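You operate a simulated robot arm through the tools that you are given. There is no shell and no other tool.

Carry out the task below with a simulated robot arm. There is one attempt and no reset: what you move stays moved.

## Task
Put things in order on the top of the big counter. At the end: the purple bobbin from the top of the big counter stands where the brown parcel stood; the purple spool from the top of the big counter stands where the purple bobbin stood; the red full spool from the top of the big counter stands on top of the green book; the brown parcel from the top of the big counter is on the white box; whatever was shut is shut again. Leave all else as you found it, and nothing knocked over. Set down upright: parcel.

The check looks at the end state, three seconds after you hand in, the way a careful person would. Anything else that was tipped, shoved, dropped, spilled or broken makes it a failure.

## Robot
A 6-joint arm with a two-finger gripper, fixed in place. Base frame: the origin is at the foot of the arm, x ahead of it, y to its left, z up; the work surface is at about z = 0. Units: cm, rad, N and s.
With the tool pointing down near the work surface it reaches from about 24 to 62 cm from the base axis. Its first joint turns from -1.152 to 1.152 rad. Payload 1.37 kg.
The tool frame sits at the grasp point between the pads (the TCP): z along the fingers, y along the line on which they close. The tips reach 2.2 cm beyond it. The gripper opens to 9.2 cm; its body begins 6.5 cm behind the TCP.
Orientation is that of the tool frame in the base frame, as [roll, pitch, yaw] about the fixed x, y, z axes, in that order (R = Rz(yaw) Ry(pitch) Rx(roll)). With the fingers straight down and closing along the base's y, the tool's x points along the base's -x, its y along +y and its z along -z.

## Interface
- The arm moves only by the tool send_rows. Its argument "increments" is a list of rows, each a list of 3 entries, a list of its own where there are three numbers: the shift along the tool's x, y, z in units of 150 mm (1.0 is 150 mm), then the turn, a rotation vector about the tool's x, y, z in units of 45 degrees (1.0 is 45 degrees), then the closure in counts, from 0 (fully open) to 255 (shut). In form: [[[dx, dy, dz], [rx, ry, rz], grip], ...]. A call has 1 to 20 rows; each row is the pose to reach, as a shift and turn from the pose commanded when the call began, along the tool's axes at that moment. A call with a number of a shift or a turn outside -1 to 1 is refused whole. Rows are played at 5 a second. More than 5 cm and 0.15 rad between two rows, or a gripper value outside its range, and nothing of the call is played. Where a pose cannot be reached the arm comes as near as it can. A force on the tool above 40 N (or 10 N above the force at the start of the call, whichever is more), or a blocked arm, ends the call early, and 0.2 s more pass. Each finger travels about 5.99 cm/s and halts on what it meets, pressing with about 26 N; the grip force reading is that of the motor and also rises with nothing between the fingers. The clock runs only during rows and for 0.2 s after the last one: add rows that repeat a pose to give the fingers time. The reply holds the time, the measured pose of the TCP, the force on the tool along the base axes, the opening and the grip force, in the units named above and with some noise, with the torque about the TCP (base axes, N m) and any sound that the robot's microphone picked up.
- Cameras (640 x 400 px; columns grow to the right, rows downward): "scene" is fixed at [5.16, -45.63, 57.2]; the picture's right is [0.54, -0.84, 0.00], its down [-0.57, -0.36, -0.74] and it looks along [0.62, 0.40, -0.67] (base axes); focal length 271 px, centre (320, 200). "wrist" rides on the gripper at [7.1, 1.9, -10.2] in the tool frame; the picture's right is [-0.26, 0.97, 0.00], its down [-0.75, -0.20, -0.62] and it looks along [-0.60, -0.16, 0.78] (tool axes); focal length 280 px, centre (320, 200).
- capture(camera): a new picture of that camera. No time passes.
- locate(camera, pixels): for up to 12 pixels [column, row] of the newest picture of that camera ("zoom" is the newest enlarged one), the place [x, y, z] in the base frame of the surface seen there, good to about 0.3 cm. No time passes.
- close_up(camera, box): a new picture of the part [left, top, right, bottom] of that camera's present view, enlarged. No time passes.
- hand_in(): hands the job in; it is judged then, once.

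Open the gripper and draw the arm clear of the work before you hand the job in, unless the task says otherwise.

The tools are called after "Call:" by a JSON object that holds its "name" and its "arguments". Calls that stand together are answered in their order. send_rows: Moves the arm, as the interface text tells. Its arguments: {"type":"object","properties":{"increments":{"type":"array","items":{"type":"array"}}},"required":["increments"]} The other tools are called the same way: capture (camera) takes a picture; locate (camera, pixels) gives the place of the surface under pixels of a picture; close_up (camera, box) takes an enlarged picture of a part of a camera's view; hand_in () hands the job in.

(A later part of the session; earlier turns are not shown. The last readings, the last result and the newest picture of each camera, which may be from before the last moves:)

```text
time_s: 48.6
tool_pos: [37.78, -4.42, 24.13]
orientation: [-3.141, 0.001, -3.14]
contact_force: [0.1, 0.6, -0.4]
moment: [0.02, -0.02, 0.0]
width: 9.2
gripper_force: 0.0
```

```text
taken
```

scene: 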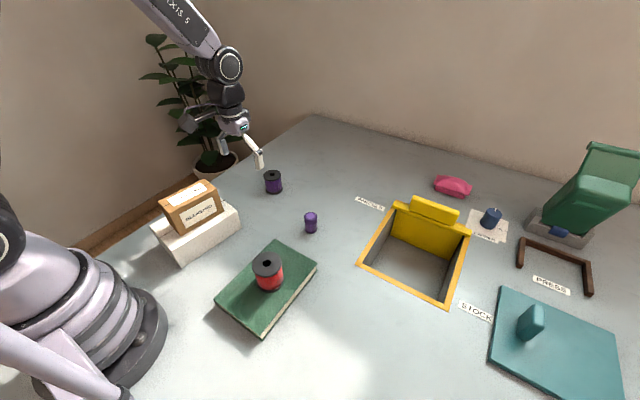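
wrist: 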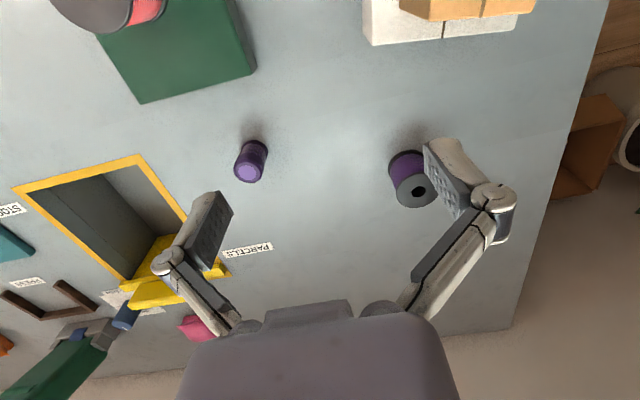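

The parcel stands stably on the white box. Bobbin top shows at wrist (249,171); I locate it and move above.

Call:
{"name": "locate", "arguments": {"camera": "wrist", "pixels": [[249, 171], [237, 170], [262, 173], [249, 182], [250, 160]]}}

Call:
{"name": "send_rows", "arguments": {"increments": [[[-0.06, -0.08, 0.04], [0, 0, 0], 0], [[-0.17, -0.22, 0.12], [0, 0, 0], 0], [[-0.29, -0.38, 0.24], [0, 0, 0], 0], [[-0.41, -0.54, 0.38], [0, 0, 0], 0], [[-0.52, -0.69, 0.52], [0, 0, 0], 0], [[-0.587, -0.777, 0.667], [0, 0, 0], 0], [[-0.587, -0.777, 0.72], [0, 0, 0], 0], [[-0.587, -0.777, 0.72], [0, 0, 0], 0], [[-0.587, -0.777, 0.72], [0, 0, 0], 0]]}}

Call:
{"name": "capture", "arguments": {"camera": "wrist"}}

```text
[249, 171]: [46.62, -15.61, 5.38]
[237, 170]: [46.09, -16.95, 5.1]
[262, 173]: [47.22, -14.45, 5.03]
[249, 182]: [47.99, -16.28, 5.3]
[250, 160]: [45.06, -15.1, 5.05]
```

```text
time_s: 50.6
tool_pos: [46.51, -16.3, 13.26]
orientation: [3.141, 0.0, -3.141]
contact_force: [0.1, -0.3, -0.3]
moment: [-0.02, -0.01, -0.05]
width: 9.2
gripper_force: 0.0
```

```text
taken
```

wrist: 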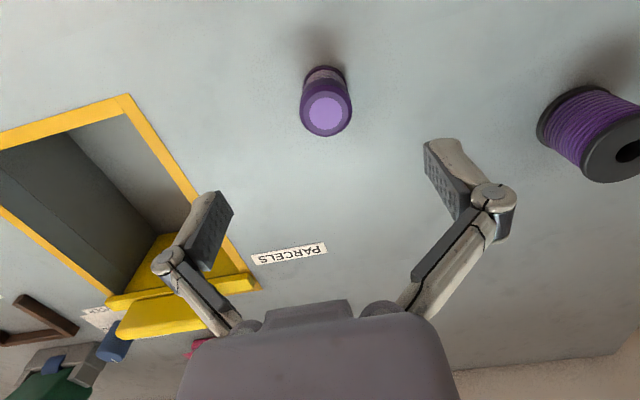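

Call:
{"name": "close_up", "arguments": {"camera": "wrist", "box": [270, 50, 390, 150]}}

Call:
{"name": "locate", "arguments": {"camera": "wrist", "pixels": [[326, 114], [302, 113], [350, 112], [326, 92], [327, 134], [309, 128], [343, 128], [326, 75]]}}

```text
4.00 times, centred on (330, 100) of wrist
```

zoom: 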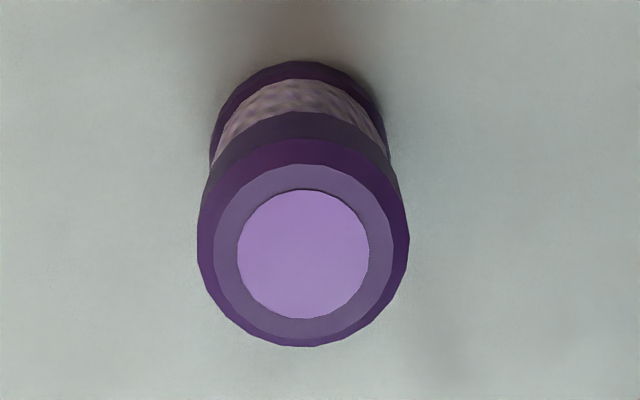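

```text
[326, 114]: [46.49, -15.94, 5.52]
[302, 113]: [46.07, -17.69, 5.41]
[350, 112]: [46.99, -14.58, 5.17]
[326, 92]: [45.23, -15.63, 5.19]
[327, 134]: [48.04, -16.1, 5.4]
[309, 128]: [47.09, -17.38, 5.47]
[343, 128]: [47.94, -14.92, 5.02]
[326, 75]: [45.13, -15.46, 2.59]
```

The bobbin centre is about (46.5,−16.05), top z≈5.3. I descend around it to TCP z≈3.2.

Call:
{"name": "send_rows", "arguments": {"increments": [[[-0.005, 0.003, 0.1], [0, 0, 0], 0], [[-0.005, 0.003, 0.22], [0, 0, 0], 0], [[-0.005, 0.003, 0.34], [0, 0, 0], 0], [[-0.005, 0.003, 0.45], [0, 0, 0], 0], [[-0.005, 0.003, 0.54], [0, 0, 0], 0], [[-0.005, 0.003, 0.61], [0, 0, 0], 0], [[-0.005, 0.003, 0.65], [0, 0, 0], 0], [[-0.005, 0.003, 0.665], [0, 0, 0], 0], [[-0.005, 0.003, 0.665], [0, 0, 0], 0]]}}

Call:
{"name": "capture", "arguments": {"camera": "wrist"}}

```text
time_s: 52.6
tool_pos: [46.39, -15.96, 3.05]
orientation: [3.14, 0.001, 3.141]
contact_force: [1.1, 0.4, -0.9]
moment: [-0.02, 0.03, 0.01]
width: 9.2
gripper_force: 0.0
```

```text
taken
```

wrist: 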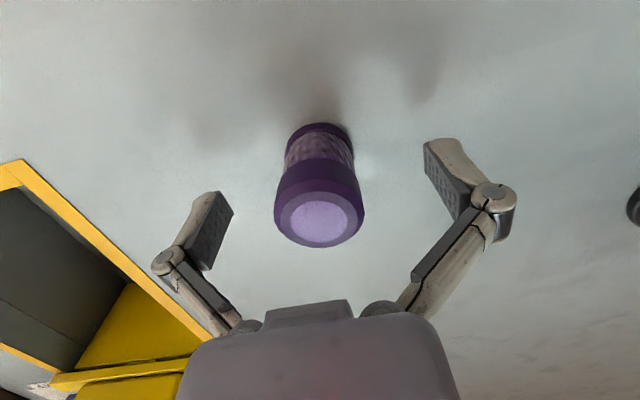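

The bobbin is centred between the fingers (column ≈319). I close.

Call:
{"name": "send_rows", "arguments": {"increments": [[[0, 0, 0], [0, 0, 0], 80], [[0, 0, 0], [0, 0, 0], 140], [[0, 0, 0], [0, 0, 0], 200], [[0, 0, 0], [0, 0, 0], 255], [[0, 0, 0], [0, 0, 0], 255], [[0, 0, 0], [0, 0, 0], 255], [[0, 0, 0], [0, 0, 0], 255]]}}

Call:
{"name": "capture", "arguments": {"camera": "wrist"}}

Call:
{"name": "close_up", "arguments": {"camera": "scene", "box": [250, 150, 370, 250]}}

```text
time_s: 54.2
tool_pos: [46.53, -15.93, 3.0]
orientation: [3.141, 0.0, -3.141]
contact_force: [-1.4, -0.3, 3.2]
moment: [0.01, 0.02, -0.02]
width: 3.43
gripper_force: 25.6
```

```text
taken
```

wrist: 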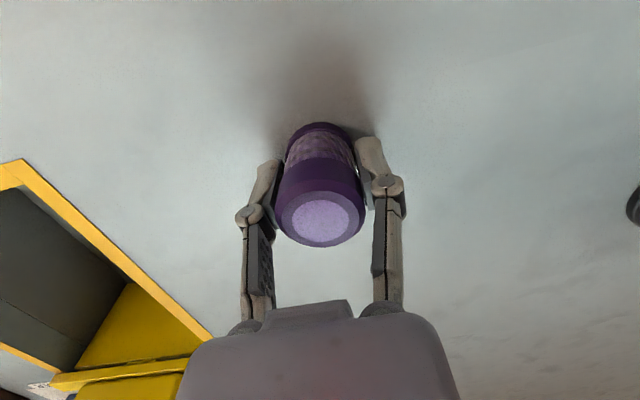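

```text
4.00 times, centred on (310, 200) of scene
```

zoom: 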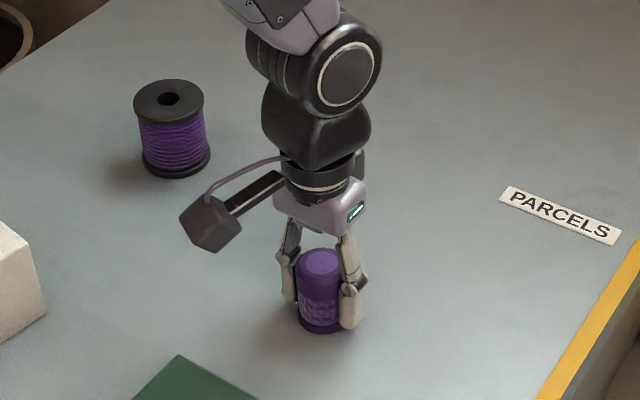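

The bobbin is gripped at 3.4 cm. I lift 3 cm and check.

Call:
{"name": "send_rows", "arguments": {"increments": [[[0, 0, -0.02], [0, 0, 0], 255], [[0, 0, -0.06], [0, 0, 0], 255], [[0, 0, -0.12], [0, 0, 0], 255], [[0, 0, -0.2], [0, 0, 0], 255], [[0, 0, -0.2], [0, 0, 0], 255], [[0, 0, -0.2], [0, 0, 0], 255]]}}

Call:
{"name": "capture", "arguments": {"camera": "wrist"}}

Call:
{"name": "close_up", "arguments": {"camera": "scene", "box": [250, 150, 370, 250]}}

```text
time_s: 55.6
tool_pos: [46.66, -15.98, 6.11]
orientation: [3.141, -0.001, -3.141]
contact_force: [-0.2, 0.4, -0.1]
moment: [0.0, -0.01, 0.0]
width: 3.43
gripper_force: 25.9
```

```text
taken
```

wrist: 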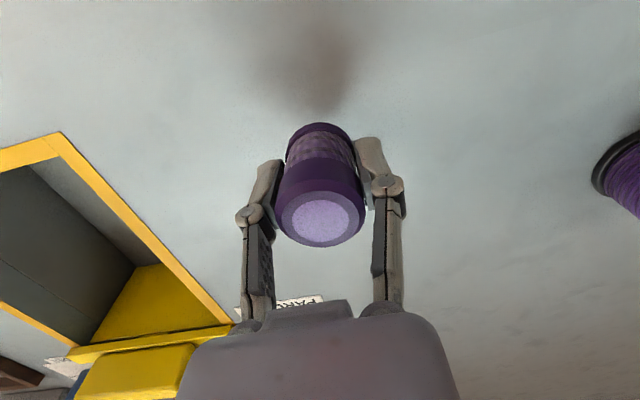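

```text
4.00 times, centred on (310, 200) of scene
```

zoom: 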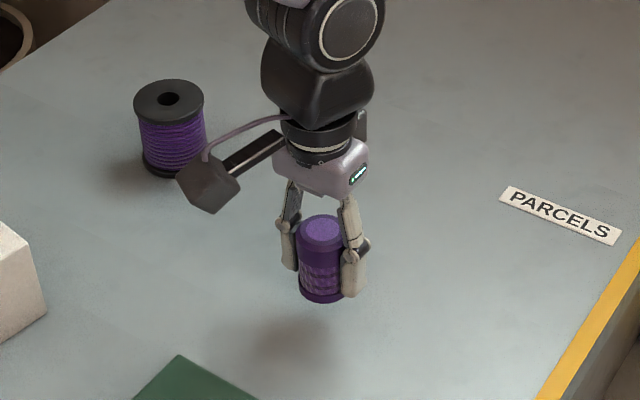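

The bobbin hangs upright. I raise it to z≈16 and carry it to the parcel's old spot, turning the gripper back to closing along x.

Call:
{"name": "send_rows", "arguments": {"increments": [[[0, 0, -0.15], [0, 0, 0], 255], [[0, 0, -0.32], [0, 0, 0], 255], [[0, -0.03, -0.5], [0, 0, 0.05], 255], [[0.03, -0.12, -0.62], [0, 0, 0.15], 255], [[0.08, -0.26, -0.66], [0, 0, 0.3], 255], [[0.14, -0.42, -0.66], [0, 0, 0.46], 255], [[0.2, -0.58, -0.66], [0, 0, 0.62], 255], [[0.26, -0.74, -0.66], [0, 0, 0.78], 255], [[0.31, -0.89, -0.66], [0, 0, 0.92], 255], [[0.333, -0.967, -0.66], [0, 0, 1.0], 255], [[0.333, -0.967, -0.66], [0, 0, 1.0], 255]]}}

Call:
{"name": "send_rows", "arguments": {"increments": [[[-0.05, -0.08, 0], [0, 0, 0.1], 255], [[-0.13, -0.2, 0], [0, 0, 0.25], 255], [[-0.22, -0.34, 0], [0, 0, 0.41], 255], [[-0.31, -0.48, 0], [0, 0, 0.58], 255], [[-0.4, -0.62, 0], [0, 0, 0.75], 255], [[-0.48, -0.74, 0], [0, 0, 0.91], 255], [[-0.5185, -0.8014, 0], [0, 0, 1.0], 255], [[-0.5185, -0.8014, 0], [0, 0, 1.0], 255]]}}

Call:
{"name": "send_rows", "arguments": {"increments": [[[-0.1, -0.03, 0], [0, 0, 0], 255], [[-0.25, -0.075, 0], [0, 0, 0], 255], [[-0.4, -0.12, 0], [0, 0, 0], 255], [[-0.51, -0.15, 0], [0, 0, 0], 255], [[-0.547, -0.163, 0], [0, 0, 0], 255], [[-0.547, -0.163, 0], [0, 0, 0], 255], [[-0.547, -0.163, 0], [0, 0, 0], 255]]}}

Call:
{"name": "capture", "arguments": {"camera": "scene"}}

Call:
{"name": "capture", "arguments": {"camera": "wrist"}}

```text
time_s: 58.0
tool_pos: [41.43, -30.65, 16.05]
orientation: [-3.141, 0.0, 2.357]
contact_force: [-0.2, -0.2, 0.3]
moment: [0.0, 0.01, 0.02]
width: 3.46
gripper_force: 25.8
```

```text
time_s: 59.8
tool_pos: [38.34, -44.47, 16.03]
orientation: [3.141, 0.001, 1.57]
contact_force: [-0.3, 0.0, 0.2]
moment: [0.0, 0.02, 0.0]
width: 3.45
gripper_force: 26.5
```

```text
time_s: 61.4
tool_pos: [36.04, -52.71, 15.98]
orientation: [3.141, 0.001, 1.571]
contact_force: [0.5, -0.4, -0.7]
moment: [0.0, -0.01, 0.01]
width: 3.43
gripper_force: 25.7
```

```text
taken
```

scene: 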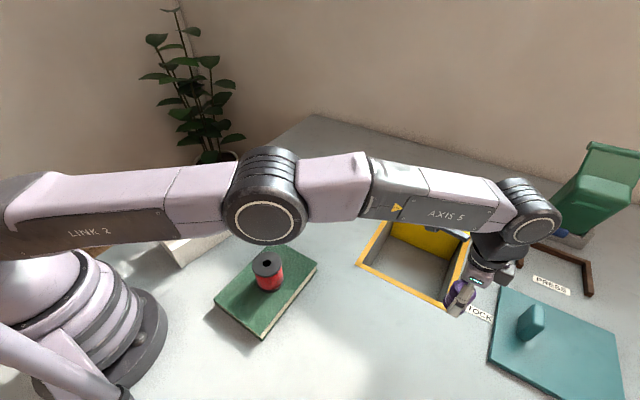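

```text
taken
```

wrist: 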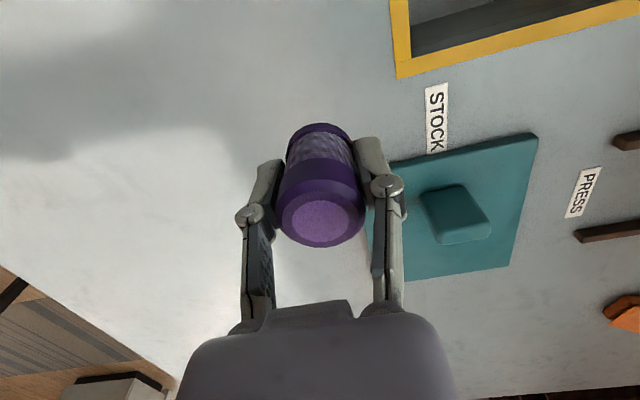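

The bobbin is above the parcel's old spot. I descend to about 0.5 cm above the counter.

Call:
{"name": "send_rows", "arguments": {"increments": [[[0, 0, 0.1], [0, 0, 0], 255], [[0, 0, 0.24], [0, 0, 0], 255], [[0, 0, 0.38], [0, 0, 0], 255], [[0, 0, 0.51], [0, 0, 0], 255], [[0, 0, 0.63], [0, 0, 0], 255], [[0, 0, 0.73], [0, 0, 0], 255], [[0, 0, 0.79], [0, 0, 0], 255], [[0, 0, 0.827], [0, 0, 0], 255], [[0, 0, 0.827], [0, 0, 0], 255]]}}

Call:
{"name": "close_up", "arguments": {"camera": "scene", "box": [380, 240, 540, 380]}}

Call:
{"name": "capture", "arguments": {"camera": "wrist"}}

```text
time_s: 63.4
tool_pos: [35.7, -52.35, 3.83]
orientation: [3.141, 0.0, 1.57]
contact_force: [-0.1, -0.3, -0.4]
moment: [-0.01, 0.0, -0.03]
width: 3.39
gripper_force: 26.1
out of reach, approached as far as the arm can: row 7, 8, 9
```

```text
2.86 times, centred on (460, 310) of scene
```

zoom: 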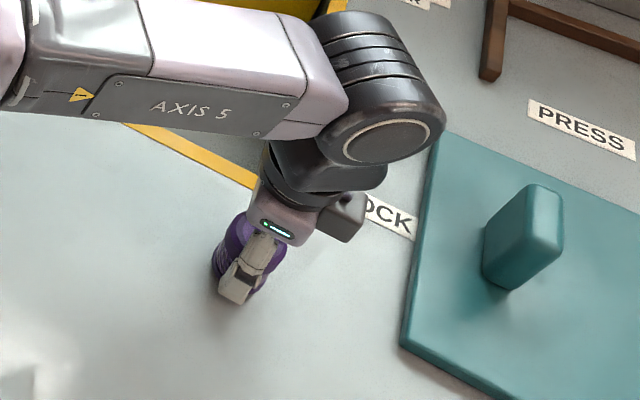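

```text
taken
```

wrist: 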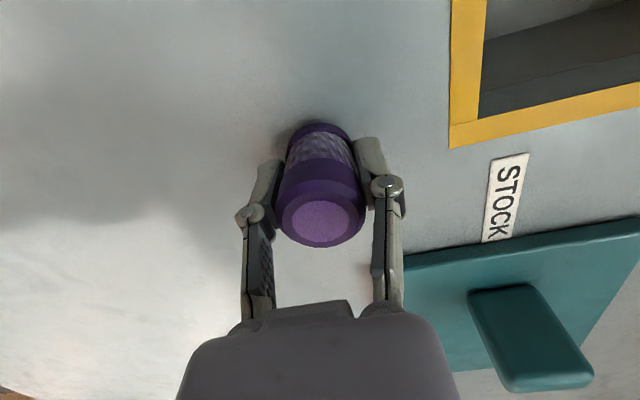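

The arm stops 0.5 cm short here (35.7,−52.35) because of its reach limit; that is still well inside the parcel's footprint. I pull the target back slightly to a reachable pose and lower gently.

Call:
{"name": "send_rows", "arguments": {"increments": [[[0.02, -0.013, 0.0], [0, 0, 0], 255], [[0.03, -0.02, 0.013], [0, 0, 0], 255], [[0.03, -0.02, 0.02], [0, 0, 0], 255], [[0.03, -0.02, 0.02], [0, 0, 0], 255]]}}

```text
time_s: 64.4
tool_pos: [35.61, -52.05, 3.67]
orientation: [3.141, -0.003, 1.572]
contact_force: [0.8, -0.7, -1.4]
moment: [-0.01, 0.0, -0.02]
width: 3.41
gripper_force: 26.0
out of reach, approached as far as the arm can: row 3
```

The reach shrinks near the surface, so I raise 0.5 cm and tilt the tool outward by 4° (about the closing axis) to gain reach.

Call:
{"name": "send_rows", "arguments": {"increments": [[[0.0, 0.0, -0.04], [0, 0, 0], 255], [[0.0, 0.0, -0.04], [0, -0.045, 0], 255], [[0.0, 0.0, -0.04], [0, -0.089, 0], 255], [[0.0, 0.0, -0.04], [0, -0.089, 0], 255], [[0.0, 0.0, -0.04], [0, -0.089, 0], 255]]}}

```text
time_s: 65.6
tool_pos: [36.35, -52.9, 3.89]
orientation: [-3.14, 0.069, 1.57]
contact_force: [0.9, -0.4, -1.0]
moment: [0.0, 0.0, 0.03]
width: 3.42
gripper_force: 26.0
out of reach, approached as far as the arm can: row 1, 2, 3, 4, 5
```

The reading shows the tilt applied (pitch 0.069) but a somewhat different position; I hold still one row to check the actual pose.

Call:
{"name": "send_rows", "arguments": {"increments": [[[0.0, 0.0, 0.0], [0, 0, 0], 255], [[0.0, 0.0, 0.0], [0, 0, 0], 255]]}}

Call:
{"name": "close_up", "arguments": {"camera": "scene", "box": [380, 240, 540, 380]}}

Call:
{"name": "capture", "arguments": {"camera": "wrist"}}

```text
time_s: 66.2
tool_pos: [36.29, -52.9, 3.72]
orientation: [3.142, 0.069, 1.571]
contact_force: [-0.3, 0.8, -0.1]
moment: [0.01, 0.0, -0.01]
width: 3.41
gripper_force: 25.7
```

```text
2.86 times, centred on (460, 310) of scene
```

zoom: 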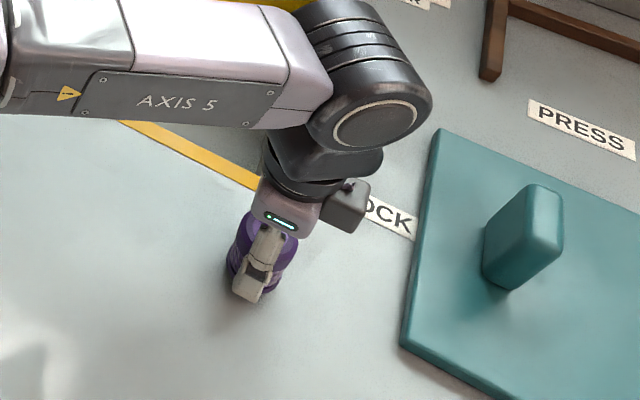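

```text
taken
```

wrist: 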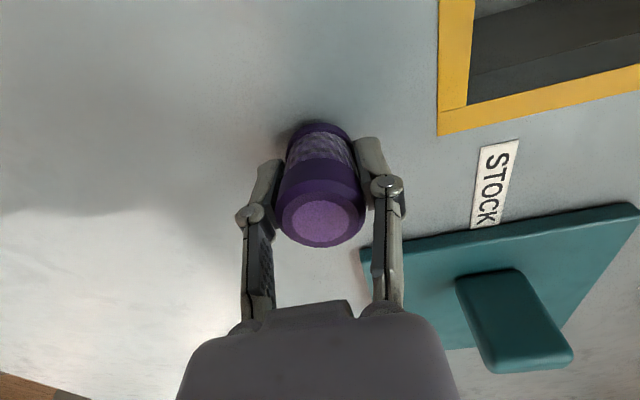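

The pose is now stable at (36.3,−52.9,3.75). I shift slightly to the parcel's centre and lower carefully to feel contact.

Call:
{"name": "send_rows", "arguments": {"increments": [[[0.015, -0.008, 0.0], [0, 0, 0], 255], [[0.0278, -0.0167, 0.0148], [0, 0, 0], 255], [[0.0278, -0.0167, 0.0248], [0, 0, 0], 255], [[0.0278, -0.0167, 0.0248], [0, 0, 0], 255]]}}

```text
time_s: 67.2
tool_pos: [36.44, -52.81, 3.52]
orientation: [-3.139, 0.067, 1.571]
contact_force: [-0.6, 0.3, -1.3]
moment: [0.03, 0.02, 0.01]
width: 3.41
gripper_force: 26.7
out of reach, approached as far as the arm can: row 2, 3, 4
```

The arm seems caught at its nearly-straight singular pose. I back out up and inward a few centimetres, adding 2° tilt, before approaching again from the inside.

Call:
{"name": "send_rows", "arguments": {"increments": [[[0.02, -0.01, -0.07], [0, 0, 0], 255], [[0.08, -0.06, -0.14], [0, -0.02, 0], 255], [[0.14, -0.1, -0.213], [0, -0.044, 0], 255], [[0.186, -0.133, -0.213], [0, -0.044, 0], 255], [[0.186, -0.133, -0.213], [0, -0.044, 0], 255], [[0.186, -0.133, -0.213], [0, -0.044, 0], 255]]}}

```text
time_s: 68.6
tool_pos: [37.07, -53.82, 6.77]
orientation: [-3.141, 0.103, 1.569]
contact_force: [0.3, 0.4, -1.1]
moment: [0.0, 0.01, 0.02]
width: 3.41
gripper_force: 25.8
out of reach, approached as far as the arm can: row 1, 2, 3, 4, 5, 6
```

Still locked at full extension. I look at the arm before choosing the escape.

Call:
{"name": "capture", "arguments": {"camera": "scene"}}

Call:
{"name": "capture", "arguments": {"camera": "wrist"}}

```text
taken
```

scene: 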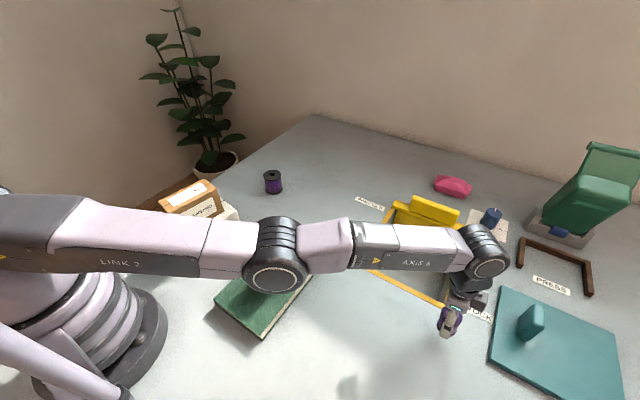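

```text
taken
```

wrist: 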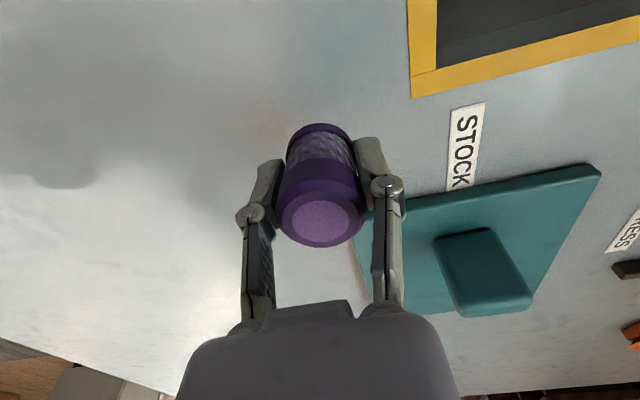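

I check the elbow's height to see which way it is bent.

Call:
{"name": "locate", "arguments": {"camera": "scene", "pixels": [[275, 255], [275, 275], [250, 250], [340, 245], [400, 255], [485, 255], [130, 260], [200, 265], [35, 240], [100, 245], [455, 250], [440, 268]]}}

```text
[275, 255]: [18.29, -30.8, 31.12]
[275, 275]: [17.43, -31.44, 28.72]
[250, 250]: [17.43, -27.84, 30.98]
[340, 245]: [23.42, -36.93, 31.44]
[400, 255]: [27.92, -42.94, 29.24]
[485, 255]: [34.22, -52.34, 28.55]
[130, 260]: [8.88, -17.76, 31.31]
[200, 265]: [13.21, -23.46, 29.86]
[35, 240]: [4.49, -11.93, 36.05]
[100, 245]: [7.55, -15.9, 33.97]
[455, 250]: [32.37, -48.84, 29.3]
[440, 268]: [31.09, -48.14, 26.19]
```

The elbow (z≈31) lies about on the shoulder–wrist line, so the arm is straight. Downward motion should bend it the right way, so I command a small inward-and-down shift and hold.

Call:
{"name": "send_rows", "arguments": {"increments": [[[0.03, -0.02, 0.04], [0, 0, 0], 255], [[0.06, -0.04, 0.05], [0, 0, 0], 255], [[0.0863, -0.0567, 0.05], [0, 0, 0], 255], [[0.0863, -0.0567, 0.05], [0, 0, 0], 255], [[0.0863, -0.0567, 0.05], [0, 0, 0], 255], [[0.0863, -0.0567, 0.05], [0, 0, 0], 255]]}}

Call:
{"name": "capture", "arguments": {"camera": "scene"}}

```text
time_s: 70.0
tool_pos: [36.92, -53.69, 5.84]
orientation: [3.141, 0.104, 1.571]
contact_force: [-0.9, 0.1, -0.5]
moment: [-0.01, 0.0, 0.03]
width: 3.42
gripper_force: 26.2
out of reach, approached as far as the arm can: row 2, 3, 4, 5, 6
```

```text
taken
```

scene: 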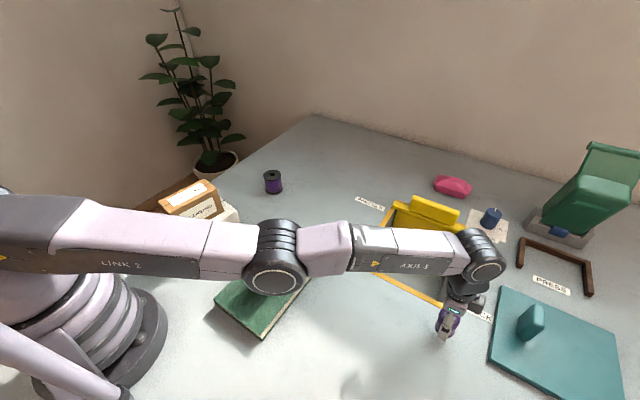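

It moved a little downward only. A larger inward target should pull the elbow out of the straight pose, so I command 8 cm inward at the same height and hold a few rows.

Call:
{"name": "send_rows", "arguments": {"increments": [[[0.11, -0.075, -0.011], [0, 0, 0], 255], [[0.22, -0.15, -0.022], [0, 0, 0], 255], [[0.33, -0.225, -0.034], [0, 0, 0], 255], [[0.4377, -0.3, -0.0453], [0, 0, 0], 255], [[0.4377, -0.3, -0.0453], [0, 0, 0], 255], [[0.4377, -0.3, -0.0453], [0, 0, 0], 255]]}}

Call:
{"name": "capture", "arguments": {"camera": "scene"}}

```text
time_s: 71.4
tool_pos: [36.92, -53.62, 5.94]
orientation: [-3.141, 0.104, 1.57]
contact_force: [0.6, 0.0, -1.1]
moment: [0.04, -0.01, -0.04]
width: 3.4
gripper_force: 26.0
out of reach, approached as far as the arm can: row 1, 2, 3, 4, 5, 6
```

```text
taken
```

scene: 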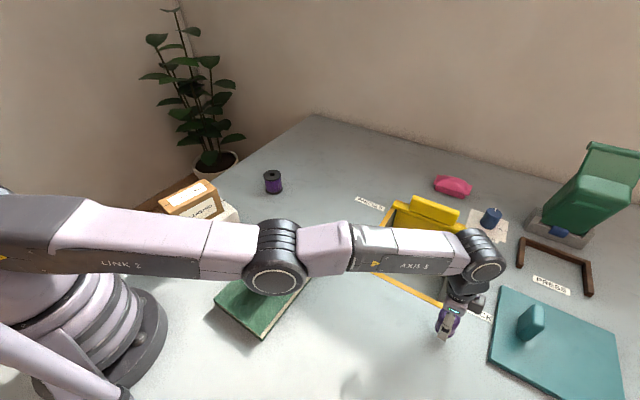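

The solver sits exactly at the straight-arm singularity. Tilting the tool the other way (pivoting about the wrist so the tip swings inward) should bend the elbow upward, so I swing 0.2 rad inward with a matching 4 cm TCP shift.

Call:
{"name": "send_rows", "arguments": {"increments": [[[0.066, 0, -0.023], [0, 0.065, 0], 255], [[0.133, 0, -0.046], [0, 0.13, 0], 255], [[0.2, 0, -0.07], [0, 0.195, 0], 255], [[0.265, 0, -0.094], [0, 0.26, 0], 255], [[0.265, 0, -0.094], [0, 0.26, 0], 255], [[0.265, 0, -0.094], [0, 0.26, 0], 255]]}}

Call:
{"name": "capture", "arguments": {"camera": "scene"}}

```text
time_s: 72.8
tool_pos: [36.75, -49.99, 6.94]
orientation: [3.141, -0.1, 1.571]
contact_force: [-0.2, -1.1, -1.1]
moment: [0.01, 0.0, 0.02]
width: 3.4
gripper_force: 25.9
```

```text
taken
```

scene: 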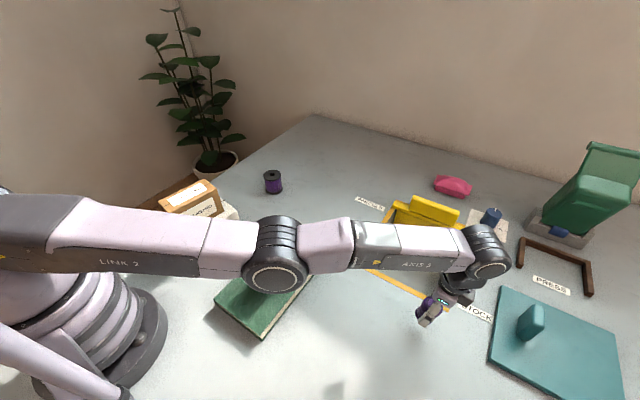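

Reached without complaint. Now I try moving inward and up by about 3 cm to confirm the elbow bends.

Call:
{"name": "send_rows", "arguments": {"increments": [[[0.03, -0.02, -0.05], [0, 0, 0], 255], [[0.08, -0.05, -0.09], [0, 0, 0], 255], [[0.13, -0.085, -0.116], [0, 0, 0], 255], [[0.179, -0.113, -0.116], [0, 0, 0], 255], [[0.179, -0.113, -0.116], [0, 0, 0], 255], [[0.179, -0.113, -0.116], [0, 0, 0], 255]]}}

Call:
{"name": "capture", "arguments": {"camera": "scene"}}

```text
time_s: 74.2
tool_pos: [36.83, -50.12, 8.69]
orientation: [3.141, -0.1, 1.572]
contact_force: [0.7, -0.4, -1.3]
moment: [0.01, -0.02, 0.0]
width: 3.4
gripper_force: 25.7
out of reach, approached as far as the arm can: row 1, 2, 3, 4, 5, 6
```

```text
taken
```

scene: 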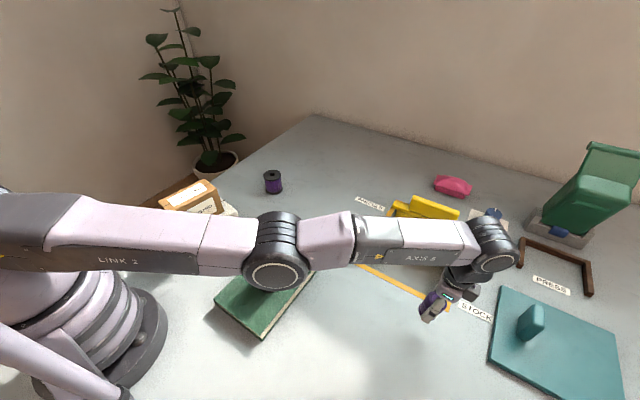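

It rose but did not come inward, so the elbow may be bent past straight. I examine link lines to find the bend direction.

Call:
{"name": "close_up", "arguments": {"camera": "scene", "box": [0, 160, 320, 360]}}

Call:
{"name": "close_up", "arguments": {"camera": "scene", "box": [220, 180, 540, 340]}}

Call:
{"name": "locate", "arguments": {"camera": "scene", "pixels": [[10, 257], [40, 259], [80, 260], [120, 262], [160, 264], [190, 265], [277, 268], [365, 255], [390, 256], [415, 257], [440, 257], [498, 255]]}}

```text
2.00 times, centred on (160, 260) of scene
```

zoom: 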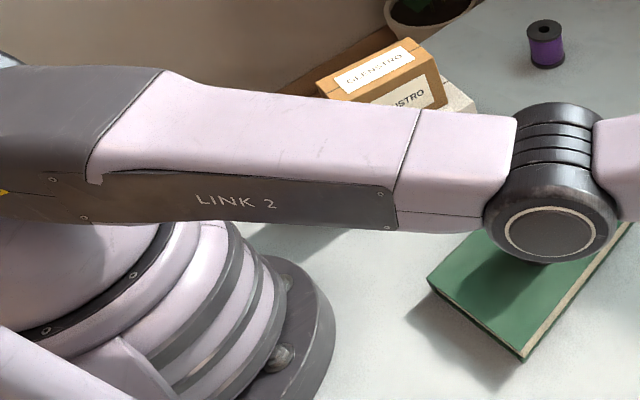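

```text
2.00 times, centred on (380, 260) of scene
```

zoom: 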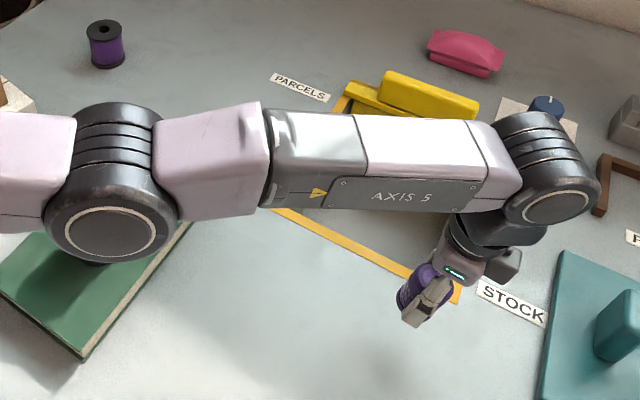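

```text
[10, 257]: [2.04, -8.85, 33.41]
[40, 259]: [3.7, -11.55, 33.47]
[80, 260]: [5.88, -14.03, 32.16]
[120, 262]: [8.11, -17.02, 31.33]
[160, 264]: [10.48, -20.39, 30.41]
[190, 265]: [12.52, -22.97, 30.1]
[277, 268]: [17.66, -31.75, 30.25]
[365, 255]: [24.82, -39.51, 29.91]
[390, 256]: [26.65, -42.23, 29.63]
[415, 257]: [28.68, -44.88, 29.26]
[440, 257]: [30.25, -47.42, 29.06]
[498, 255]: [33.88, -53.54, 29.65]
```

The slopes (link 2 ≈ −0.22, forearm ≈ −0.09) show the elbow sagged just below straight, against its stop. I first stretch the arm outward and up to straighten it again, at a safe height.

Call:
{"name": "send_rows", "arguments": {"increments": [[[0.0, 0.0, -0.1], [0, 0, 0], 255], [[0.0, 0.0, -0.2], [0, 0, 0], 255], [[-0.04, 0.03, -0.28], [0, 0, 0], 255], [[-0.08, 0.06, -0.282], [0, 0, 0], 255], [[-0.11, 0.09, -0.282], [0, 0, 0], 255], [[-0.139, 0.113, -0.282], [0, 0, 0], 255], [[-0.139, 0.113, -0.282], [0, 0, 0], 255], [[-0.139, 0.113, -0.282], [0, 0, 0], 255]]}}

Call:
{"name": "capture", "arguments": {"camera": "scene"}}

Call:
{"name": "locate", "arguments": {"camera": "scene", "pixels": [[40, 259], [80, 260], [120, 261], [160, 262], [190, 263], [365, 248], [390, 249], [415, 249], [440, 249]]}}

```text
time_s: 76.0
tool_pos: [37.04, -50.48, 12.63]
orientation: [-3.14, -0.1, 1.572]
contact_force: [-0.4, 0.0, -0.9]
moment: [-0.02, -0.01, 0.04]
width: 3.41
gripper_force: 25.9
out of reach, approached as far as the arm can: row 3, 4, 5, 6, 7, 8
```

```text
taken
```

scene: 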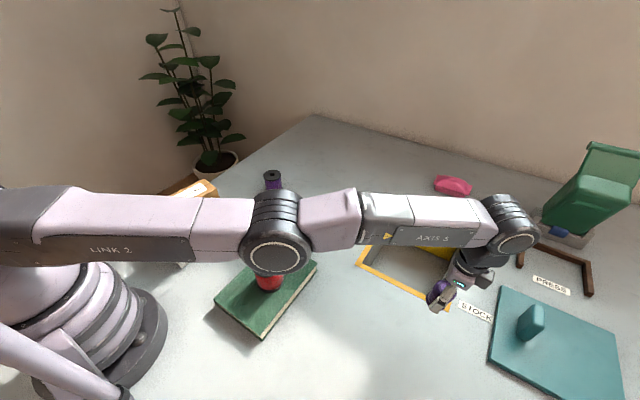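

```text
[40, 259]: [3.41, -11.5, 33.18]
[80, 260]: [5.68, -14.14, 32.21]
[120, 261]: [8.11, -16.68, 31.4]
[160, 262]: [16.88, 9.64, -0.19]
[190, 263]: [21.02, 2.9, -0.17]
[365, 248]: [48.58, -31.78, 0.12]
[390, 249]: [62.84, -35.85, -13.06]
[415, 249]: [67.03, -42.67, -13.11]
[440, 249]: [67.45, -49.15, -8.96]
```

I re-measure the link panel lines in the new picture.

Call:
{"name": "locate", "arguments": {"camera": "scene", "pixels": [[60, 250], [100, 250], [140, 250], [180, 250], [405, 236], [420, 236.5], [440, 237], [460, 237], [275, 256], [515, 242], [20, 247], [290, 235]]}}

Call:
{"name": "close_up", "arguments": {"camera": "scene", "box": [0, 150, 560, 330]}}

```text
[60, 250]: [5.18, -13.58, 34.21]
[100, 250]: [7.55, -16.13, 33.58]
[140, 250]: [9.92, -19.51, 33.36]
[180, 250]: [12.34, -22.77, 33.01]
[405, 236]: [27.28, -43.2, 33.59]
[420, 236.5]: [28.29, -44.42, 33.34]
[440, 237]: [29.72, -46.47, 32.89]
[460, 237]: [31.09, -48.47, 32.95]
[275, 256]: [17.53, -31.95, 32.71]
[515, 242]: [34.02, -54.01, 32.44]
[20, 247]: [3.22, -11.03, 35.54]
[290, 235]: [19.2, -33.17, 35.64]
```

```text
1.14 times, centred on (280, 240) of scene
```

zoom: 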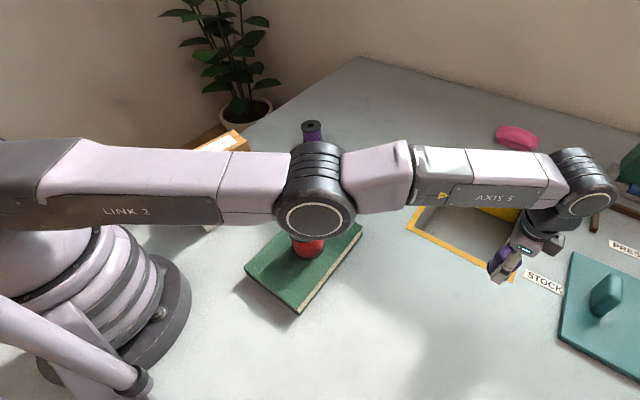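

The arm is now about straight (both slopes ≈ −0.10). I pivot the tool inward 0.25 rad about the wrist, which should bend the elbow upward.

Call:
{"name": "send_rows", "arguments": {"increments": [[[0.066, 0, -0.02], [0, 0.064, 0], 255], [[0.132, 0, -0.04], [0, 0.127, 0], 255], [[0.2, 0, -0.06], [0, 0.191, 0], 255], [[0.268, 0, -0.083], [0, 0.255, 0], 255], [[0.336, 0, -0.108], [0, 0.318, 0], 255], [[0.336, 0, -0.108], [0, 0.318, 0], 255]]}}

Call:
{"name": "capture", "arguments": {"camera": "scene"}}

Call:
{"name": "locate", "arguments": {"camera": "scene", "pixels": [[60, 250], [100, 249], [140, 248], [180, 247], [400, 232], [420, 233], [440, 233], [460, 234]]}}

```text
time_s: 77.4
tool_pos: [36.92, -45.63, 15.07]
orientation: [-3.141, -0.354, 1.569]
contact_force: [-1.1, 0.9, -1.2]
moment: [0.04, -0.03, 0.02]
width: 3.42
gripper_force: 25.8
```

```text
taken
```

scene: 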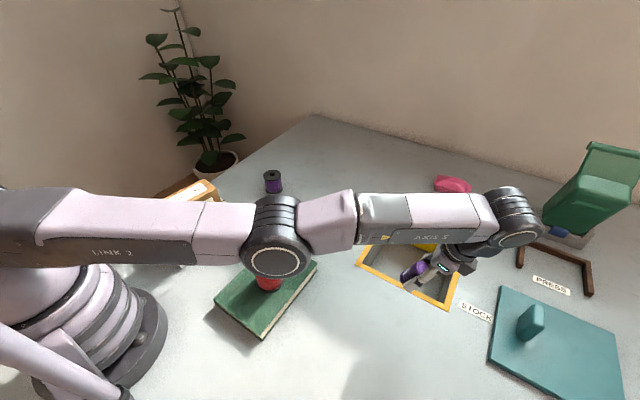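

```text
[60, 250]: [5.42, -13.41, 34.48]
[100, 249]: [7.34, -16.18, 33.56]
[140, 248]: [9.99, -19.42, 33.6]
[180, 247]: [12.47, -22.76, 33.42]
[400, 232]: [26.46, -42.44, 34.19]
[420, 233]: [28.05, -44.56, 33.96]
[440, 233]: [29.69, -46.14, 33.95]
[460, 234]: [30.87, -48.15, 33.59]
```

The slopes are almost equal, straight within error. I try a 3 cm inward, 1 cm up command.

Call:
{"name": "send_rows", "arguments": {"increments": [[[0.045, -0.028, -0.001], [0, 0, 0], 255], [[0.09, -0.056, -0.003], [0, 0, 0], 255], [[0.135, -0.085, -0.004], [0, 0, 0], 255], [[0.1795, -0.113, -0.005], [0, 0, 0], 255], [[0.1795, -0.113, -0.005], [0, 0, 0], 255], [[0.1795, -0.113, -0.005], [0, 0, 0], 255]]}}

Call:
{"name": "capture", "arguments": {"camera": "scene"}}

```text
time_s: 78.8
tool_pos: [36.91, -45.99, 15.48]
orientation: [3.14, -0.352, 1.57]
contact_force: [0.1, -0.2, -1.1]
moment: [0.01, 0.02, 0.0]
width: 3.43
gripper_force: 25.8
out of reach, approached as far as the arm can: row 1, 2, 3, 4, 5, 6
```

```text
taken
```

scene: 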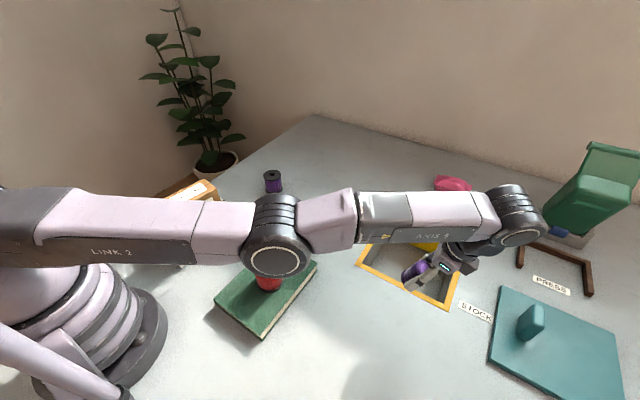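

Still blocked. I plan a flip: first pivot the tool back outward while pulling the arm fully straight (held several rows), then pivot strongly inward so the elbow goes up.

Call:
{"name": "send_rows", "arguments": {"increments": [[[-0.12, 0.02, -0.055], [0, -0.1, 0], 255], [[-0.24, 0.045, -0.11], [0, -0.2, 0], 255], [[-0.37, 0.07, -0.17], [0, -0.31, 0], 255], [[-0.5, 0.1, -0.23], [0, -0.41, 0], 255], [[-0.6256, 0.123, -0.288], [0, -0.514, 0], 255], [[-0.6256, 0.123, -0.288], [0, -0.514, 0], 255], [[-0.6256, 0.123, -0.288], [0, -0.514, 0], 255], [[-0.6256, 0.123, -0.288], [0, -0.514, 0], 255], [[-0.6256, 0.123, -0.288], [0, -0.514, 0], 255]]}}

Call:
{"name": "capture", "arguments": {"camera": "scene"}}

```text
time_s: 80.8
tool_pos: [37.14, -53.56, 16.1]
orientation: [-3.141, 0.054, 1.571]
contact_force: [-0.9, -1.0, -1.0]
moment: [0.03, -0.01, 0.02]
width: 3.41
gripper_force: 25.7
out of reach, approached as far as the arm can: row 1, 2, 3, 4, 5, 6, 7, 8, 9
```

```text
taken
```

scene: 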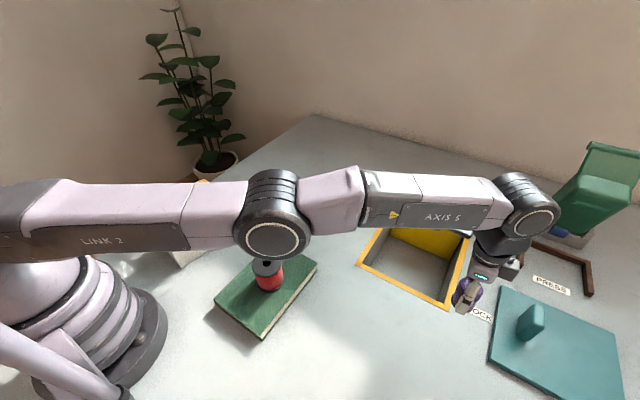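

The arm is straight at r≈65. Now I pivot the tool strongly inward (0.45 rad) with the wrist held out.

Call:
{"name": "send_rows", "arguments": {"increments": [[[0.092, 0, -0.012], [0, 0.095, 0], 255], [[0.185, 0, -0.03], [0, 0.19, 0], 255], [[0.277, 0, -0.05], [0, 0.287, 0], 255], [[0.37, 0, -0.074], [0, 0.382, 0], 255], [[0.462, 0, -0.1], [0, 0.478, 0], 255], [[0.554, 0, -0.128], [0, 0.573, 0], 255], [[0.554, 0, -0.128], [0, 0.573, 0], 255]]}}

Call:
{"name": "capture", "arguments": {"camera": "scene"}}

```text
time_s: 82.4
tool_pos: [36.83, -45.11, 17.74]
orientation: [3.14, -0.395, 1.572]
contact_force: [-0.5, -0.1, -0.7]
moment: [-0.01, 0.01, 0.0]
width: 3.4
gripper_force: 26.6
```

```text
taken
```

scene: 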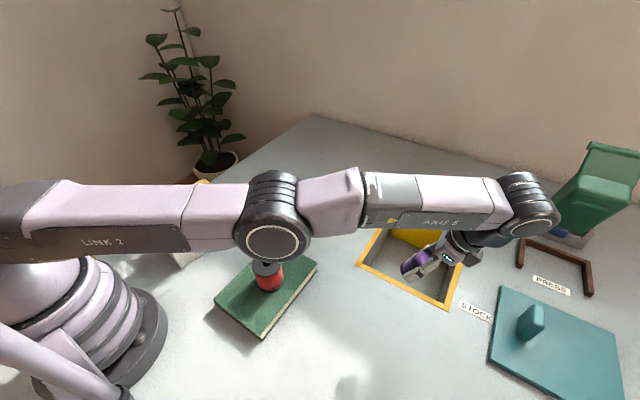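

All rows were reachable but the elbow hardly moved. I need an accurate look at the bend, so I zoom in on both links.

Call:
{"name": "close_up", "arguments": {"camera": "scene", "box": [0, 160, 240, 310]}}

Call:
{"name": "close_up", "arguments": {"camera": "scene", "box": [340, 150, 580, 300]}}

```text
2.67 times, centred on (120, 235) of scene
```

zoom: 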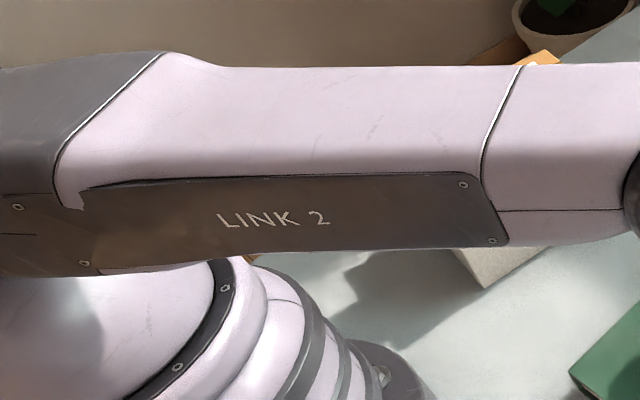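

```text
2.67 times, centred on (460, 225) of scene
```

zoom: 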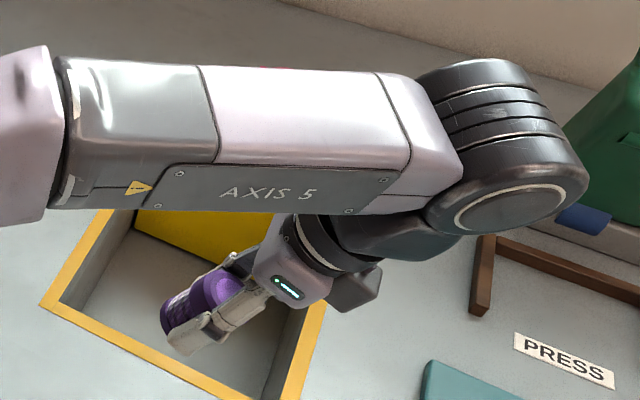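

I locate matching panel screws on both links to measure the slopes.

Call:
{"name": "locate", "arguments": {"camera": "scene", "pixels": [[31.5, 258.6], [184.1, 250], [173.6, 229], [187.5, 239.5], [232, 238.4], [407.5, 215.3], [398.9, 227.3], [483.6, 217.5], [470.9, 229.1], [6.7, 237.3]]}}

```text
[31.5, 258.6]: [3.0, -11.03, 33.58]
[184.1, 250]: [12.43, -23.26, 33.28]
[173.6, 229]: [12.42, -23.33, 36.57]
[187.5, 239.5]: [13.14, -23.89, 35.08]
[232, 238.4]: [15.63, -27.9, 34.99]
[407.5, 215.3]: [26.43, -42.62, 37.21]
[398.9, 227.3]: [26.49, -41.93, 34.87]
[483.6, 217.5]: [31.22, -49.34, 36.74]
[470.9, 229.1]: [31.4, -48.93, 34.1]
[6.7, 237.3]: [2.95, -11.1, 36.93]
```

Link 2 slope ≈ −0.02, forearm ≈ −0.07: the elbow now appears slightly above straight. I try a 2 cm inward move.

Call:
{"name": "send_rows", "arguments": {"increments": [[[0.024, -0.02, 0.01], [0, 0, 0], 255], [[0.048, -0.041, 0.02], [0, 0, 0], 255], [[0.073, -0.061, 0.03], [0, 0, 0], 255], [[0.097, -0.082, 0.0405], [0, 0, 0], 255], [[0.097, -0.082, 0.0405], [0, 0, 0], 255], [[0.097, -0.082, 0.0405], [0, 0, 0], 255]]}}

Call:
{"name": "capture", "arguments": {"camera": "scene"}}

```text
time_s: 83.8
tool_pos: [36.76, -45.09, 17.69]
orientation: [-3.141, -0.396, 1.571]
contact_force: [0.6, 0.2, -0.5]
moment: [0.02, 0.0, 0.01]
width: 3.4
gripper_force: 26.0
out of reach, approached as far as the arm can: row 2, 3, 4, 5, 6
```

```text
taken
```

scene: 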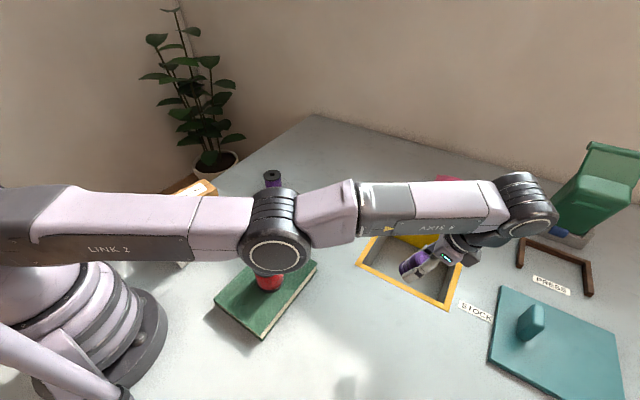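

The elbow visibly dropped (272,240)→(276,252): it folds the wrong way to its stop when asked inward. I stretch and pivot outward again to get exactly straight.

Call:
{"name": "send_rows", "arguments": {"increments": [[[-0.15, 0.02, -0.06], [0, -0.138, 0], 255], [[-0.3, 0.04, -0.12], [0, -0.276, 0], 255], [[-0.46, 0.06, -0.19], [0, -0.414, 0], 255], [[-0.62, 0.08, -0.26], [0, -0.552, 0], 255], [[-0.77, 0.1, -0.33], [0, -0.69, 0], 255], [[-0.921, 0.123, -0.39], [0, -0.8276, 0], 255], [[-0.921, 0.123, -0.39], [0, -0.8276, 0], 255], [[-0.921, 0.123, -0.39], [0, -0.8276, 0], 255], [[-0.921, 0.123, -0.39], [0, -0.8276, 0], 255]]}}

Call:
{"name": "capture", "arguments": {"camera": "scene"}}

```text
time_s: 85.8
tool_pos: [36.97, -57.43, 17.69]
orientation: [-3.141, 0.255, 1.571]
contact_force: [-0.5, -0.2, -0.8]
moment: [0.01, 0.03, 0.02]
width: 3.38
gripper_force: 25.6
out of reach, approached as far as the arm can: row 1, 2, 3, 4, 5, 6, 7, 8, 9
```

```text
taken
```

scene: 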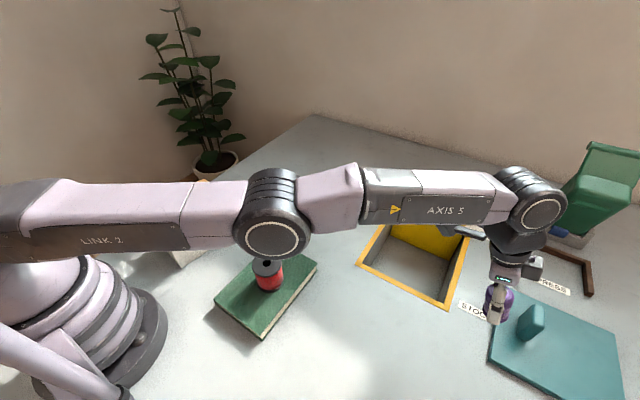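

The arm is straight again (elbow at (272,237)). Now I pivot inward while retracting progressively in the same rows.

Call:
{"name": "send_rows", "arguments": {"increments": [[[0.191, -0.004, -0.014], [0, 0.1783, 0], 255], [[0.3838, -0.0123, -0.056], [0, 0.3565, 0], 255], [[0.5794, -0.0287, -0.125], [0, 0.5348, 0], 255], [[0.7743, -0.0532, -0.221], [0, 0.713, 0], 255], [[0.961, -0.0819, -0.34], [0, 0.8913, 0], 255], [[0.961, -0.0819, -0.34], [0, 0.8913, 0], 255]]}}

Call:
{"name": "capture", "arguments": {"camera": "scene"}}

```text
time_s: 87.2
tool_pos: [36.11, -43.8, 21.77]
orientation: [-3.127, -0.466, 1.571]
contact_force: [0.2, -0.2, -0.3]
moment: [-0.04, 0.02, 0.01]
width: 3.39
gripper_force: 25.8
out of reach, approached as far as the arm can: row 3, 4, 5, 6
```

```text
taken
```

scene: 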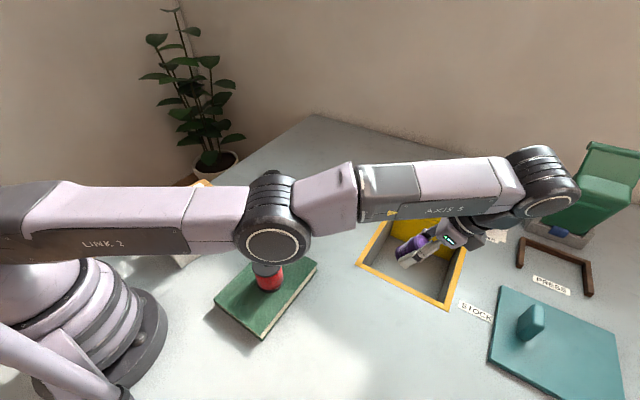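

The elbow is still on the wrong side. I'll probe by alternating slightly-too-far outward targets with inward targets in one call; the "out of reach" list will tell when the elbow flips upward.

Call:
{"name": "send_rows", "arguments": {"increments": [[[-0.0282, 0.0245, -0.0142], [0, 0, 0], 255], [[0.0376, -0.0327, 0.0189], [0, 0, 0], 255], [[0.0376, -0.0327, 0.0189], [0, 0, 0], 255], [[-0.0423, 0.0368, -0.0212], [0, 0, 0], 255], [[0.0376, -0.0327, 0.0189], [0, 0, 0], 255], [[0.0376, -0.0327, 0.0189], [0, 0, 0], 255], [[-0.0611, 0.0532, -0.0307], [0, 0, 0], 255], [[0.0376, -0.0327, 0.0189], [0, 0, 0], 255], [[0.0376, -0.0327, 0.0189], [0, 0, 0], 255], [[-0.0212, 0.0184, -0.0106], [0, 0, 0], 255], [[0.0376, -0.0327, 0.0189], [0, 0, 0], 255], [[0.0376, -0.0327, 0.0189], [0, 0, 0], 255], [[-0.094, 0.0818, -0.0472], [0, 0, 0], 255], [[0.0376, -0.0327, 0.0189], [0, 0, 0], 255], [[0.0376, -0.0327, 0.0189], [0, 0, 0], 255], [[-0.141, 0.1227, -0.0708], [0, 0, 0], 255], [[0.0376, -0.0327, 0.0189], [0, 0, 0], 255], [[0.0376, -0.0327, 0.0189], [0, 0, 0], 255]]}}

Call:
{"name": "capture", "arguments": {"camera": "scene"}}

```text
time_s: 91.0
tool_pos: [35.48, -43.22, 21.63]
orientation: [3.141, -0.445, 1.573]
contact_force: [0.3, 0.6, -1.0]
moment: [0.01, 0.02, 0.04]
width: 3.39
gripper_force: 26.2
out of reach, approached as far as the arm can: row 2, 3, 7, 13, 16
```

```text
taken
```

scene: 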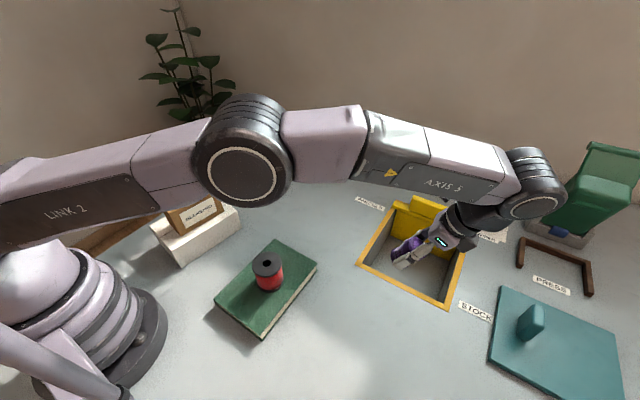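

The elbow flipped up (now at scene (242,160)) and every inward row from 5 on was reached. I now bring the tool vertical and retract inward, away from the limit.

Call:
{"name": "send_rows", "arguments": {"increments": [[[-0.03, -0.033, 0.02], [0, -0.08, 0], 255], [[-0.09, -0.067, 0.05], [0, -0.2, 0], 255], [[-0.15, -0.1, 0.08], [0, -0.32, 0], 255], [[-0.21, -0.133, 0.11], [0, -0.44, 0], 255], [[-0.272, -0.167, 0.136], [0, -0.5666, 0], 255], [[-0.272, -0.167, 0.136], [0, -0.5666, 0], 255], [[-0.272, -0.167, 0.136], [0, -0.5666, 0], 255]]}}

Call:
{"name": "capture", "arguments": {"camera": "scene"}}

Call:
{"name": "capture", "arguments": {"camera": "wrist"}}

```text
time_s: 92.6
tool_pos: [32.8, -45.71, 18.13]
orientation: [3.141, -0.001, 1.571]
contact_force: [0.0, -0.2, -1.3]
moment: [-0.02, -0.01, 0.01]
width: 3.37
gripper_force: 26.3
```

```text
taken
```

scene: 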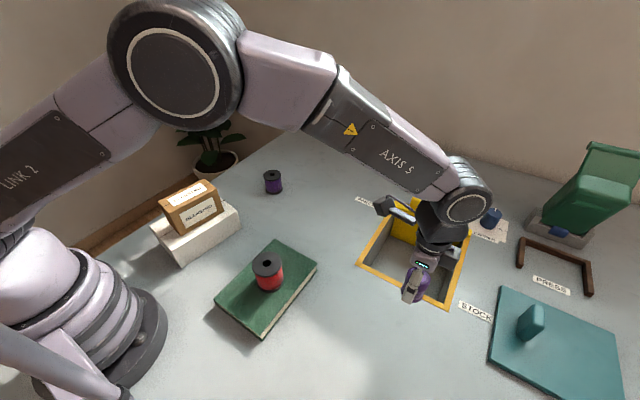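

```text
taken
```

wrist: 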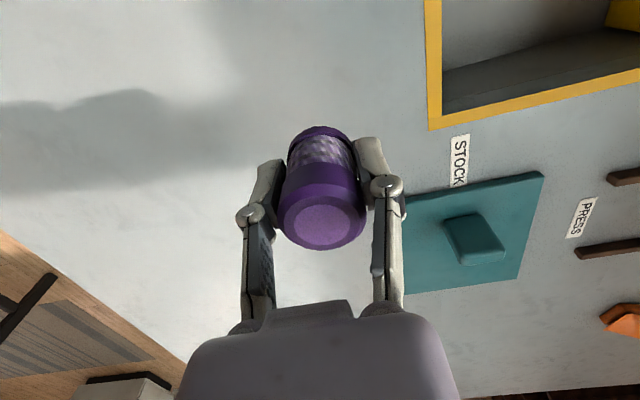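

The arm is back in a healthy pose with the bobbin still held, tool vertical. I check the bobbin's attitude in the grip.

Call:
{"name": "close_up", "arguments": {"camera": "scene", "box": [370, 230, 470, 320]}}

Call:
{"name": "close_up", "arguments": {"camera": "wrist", "box": [230, 100, 420, 270]}}

```text
4.44 times, centred on (420, 275) of scene
```

zoom: 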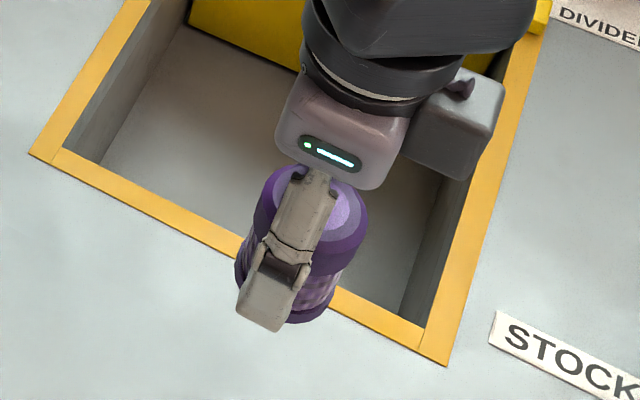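

```text
2.35 times, centred on (325, 185) of wrist
```

zoom: 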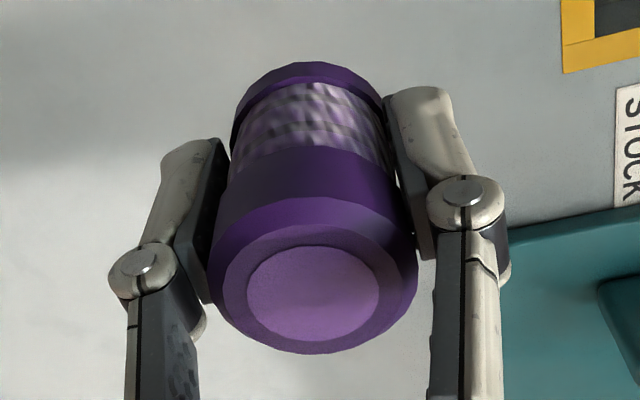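

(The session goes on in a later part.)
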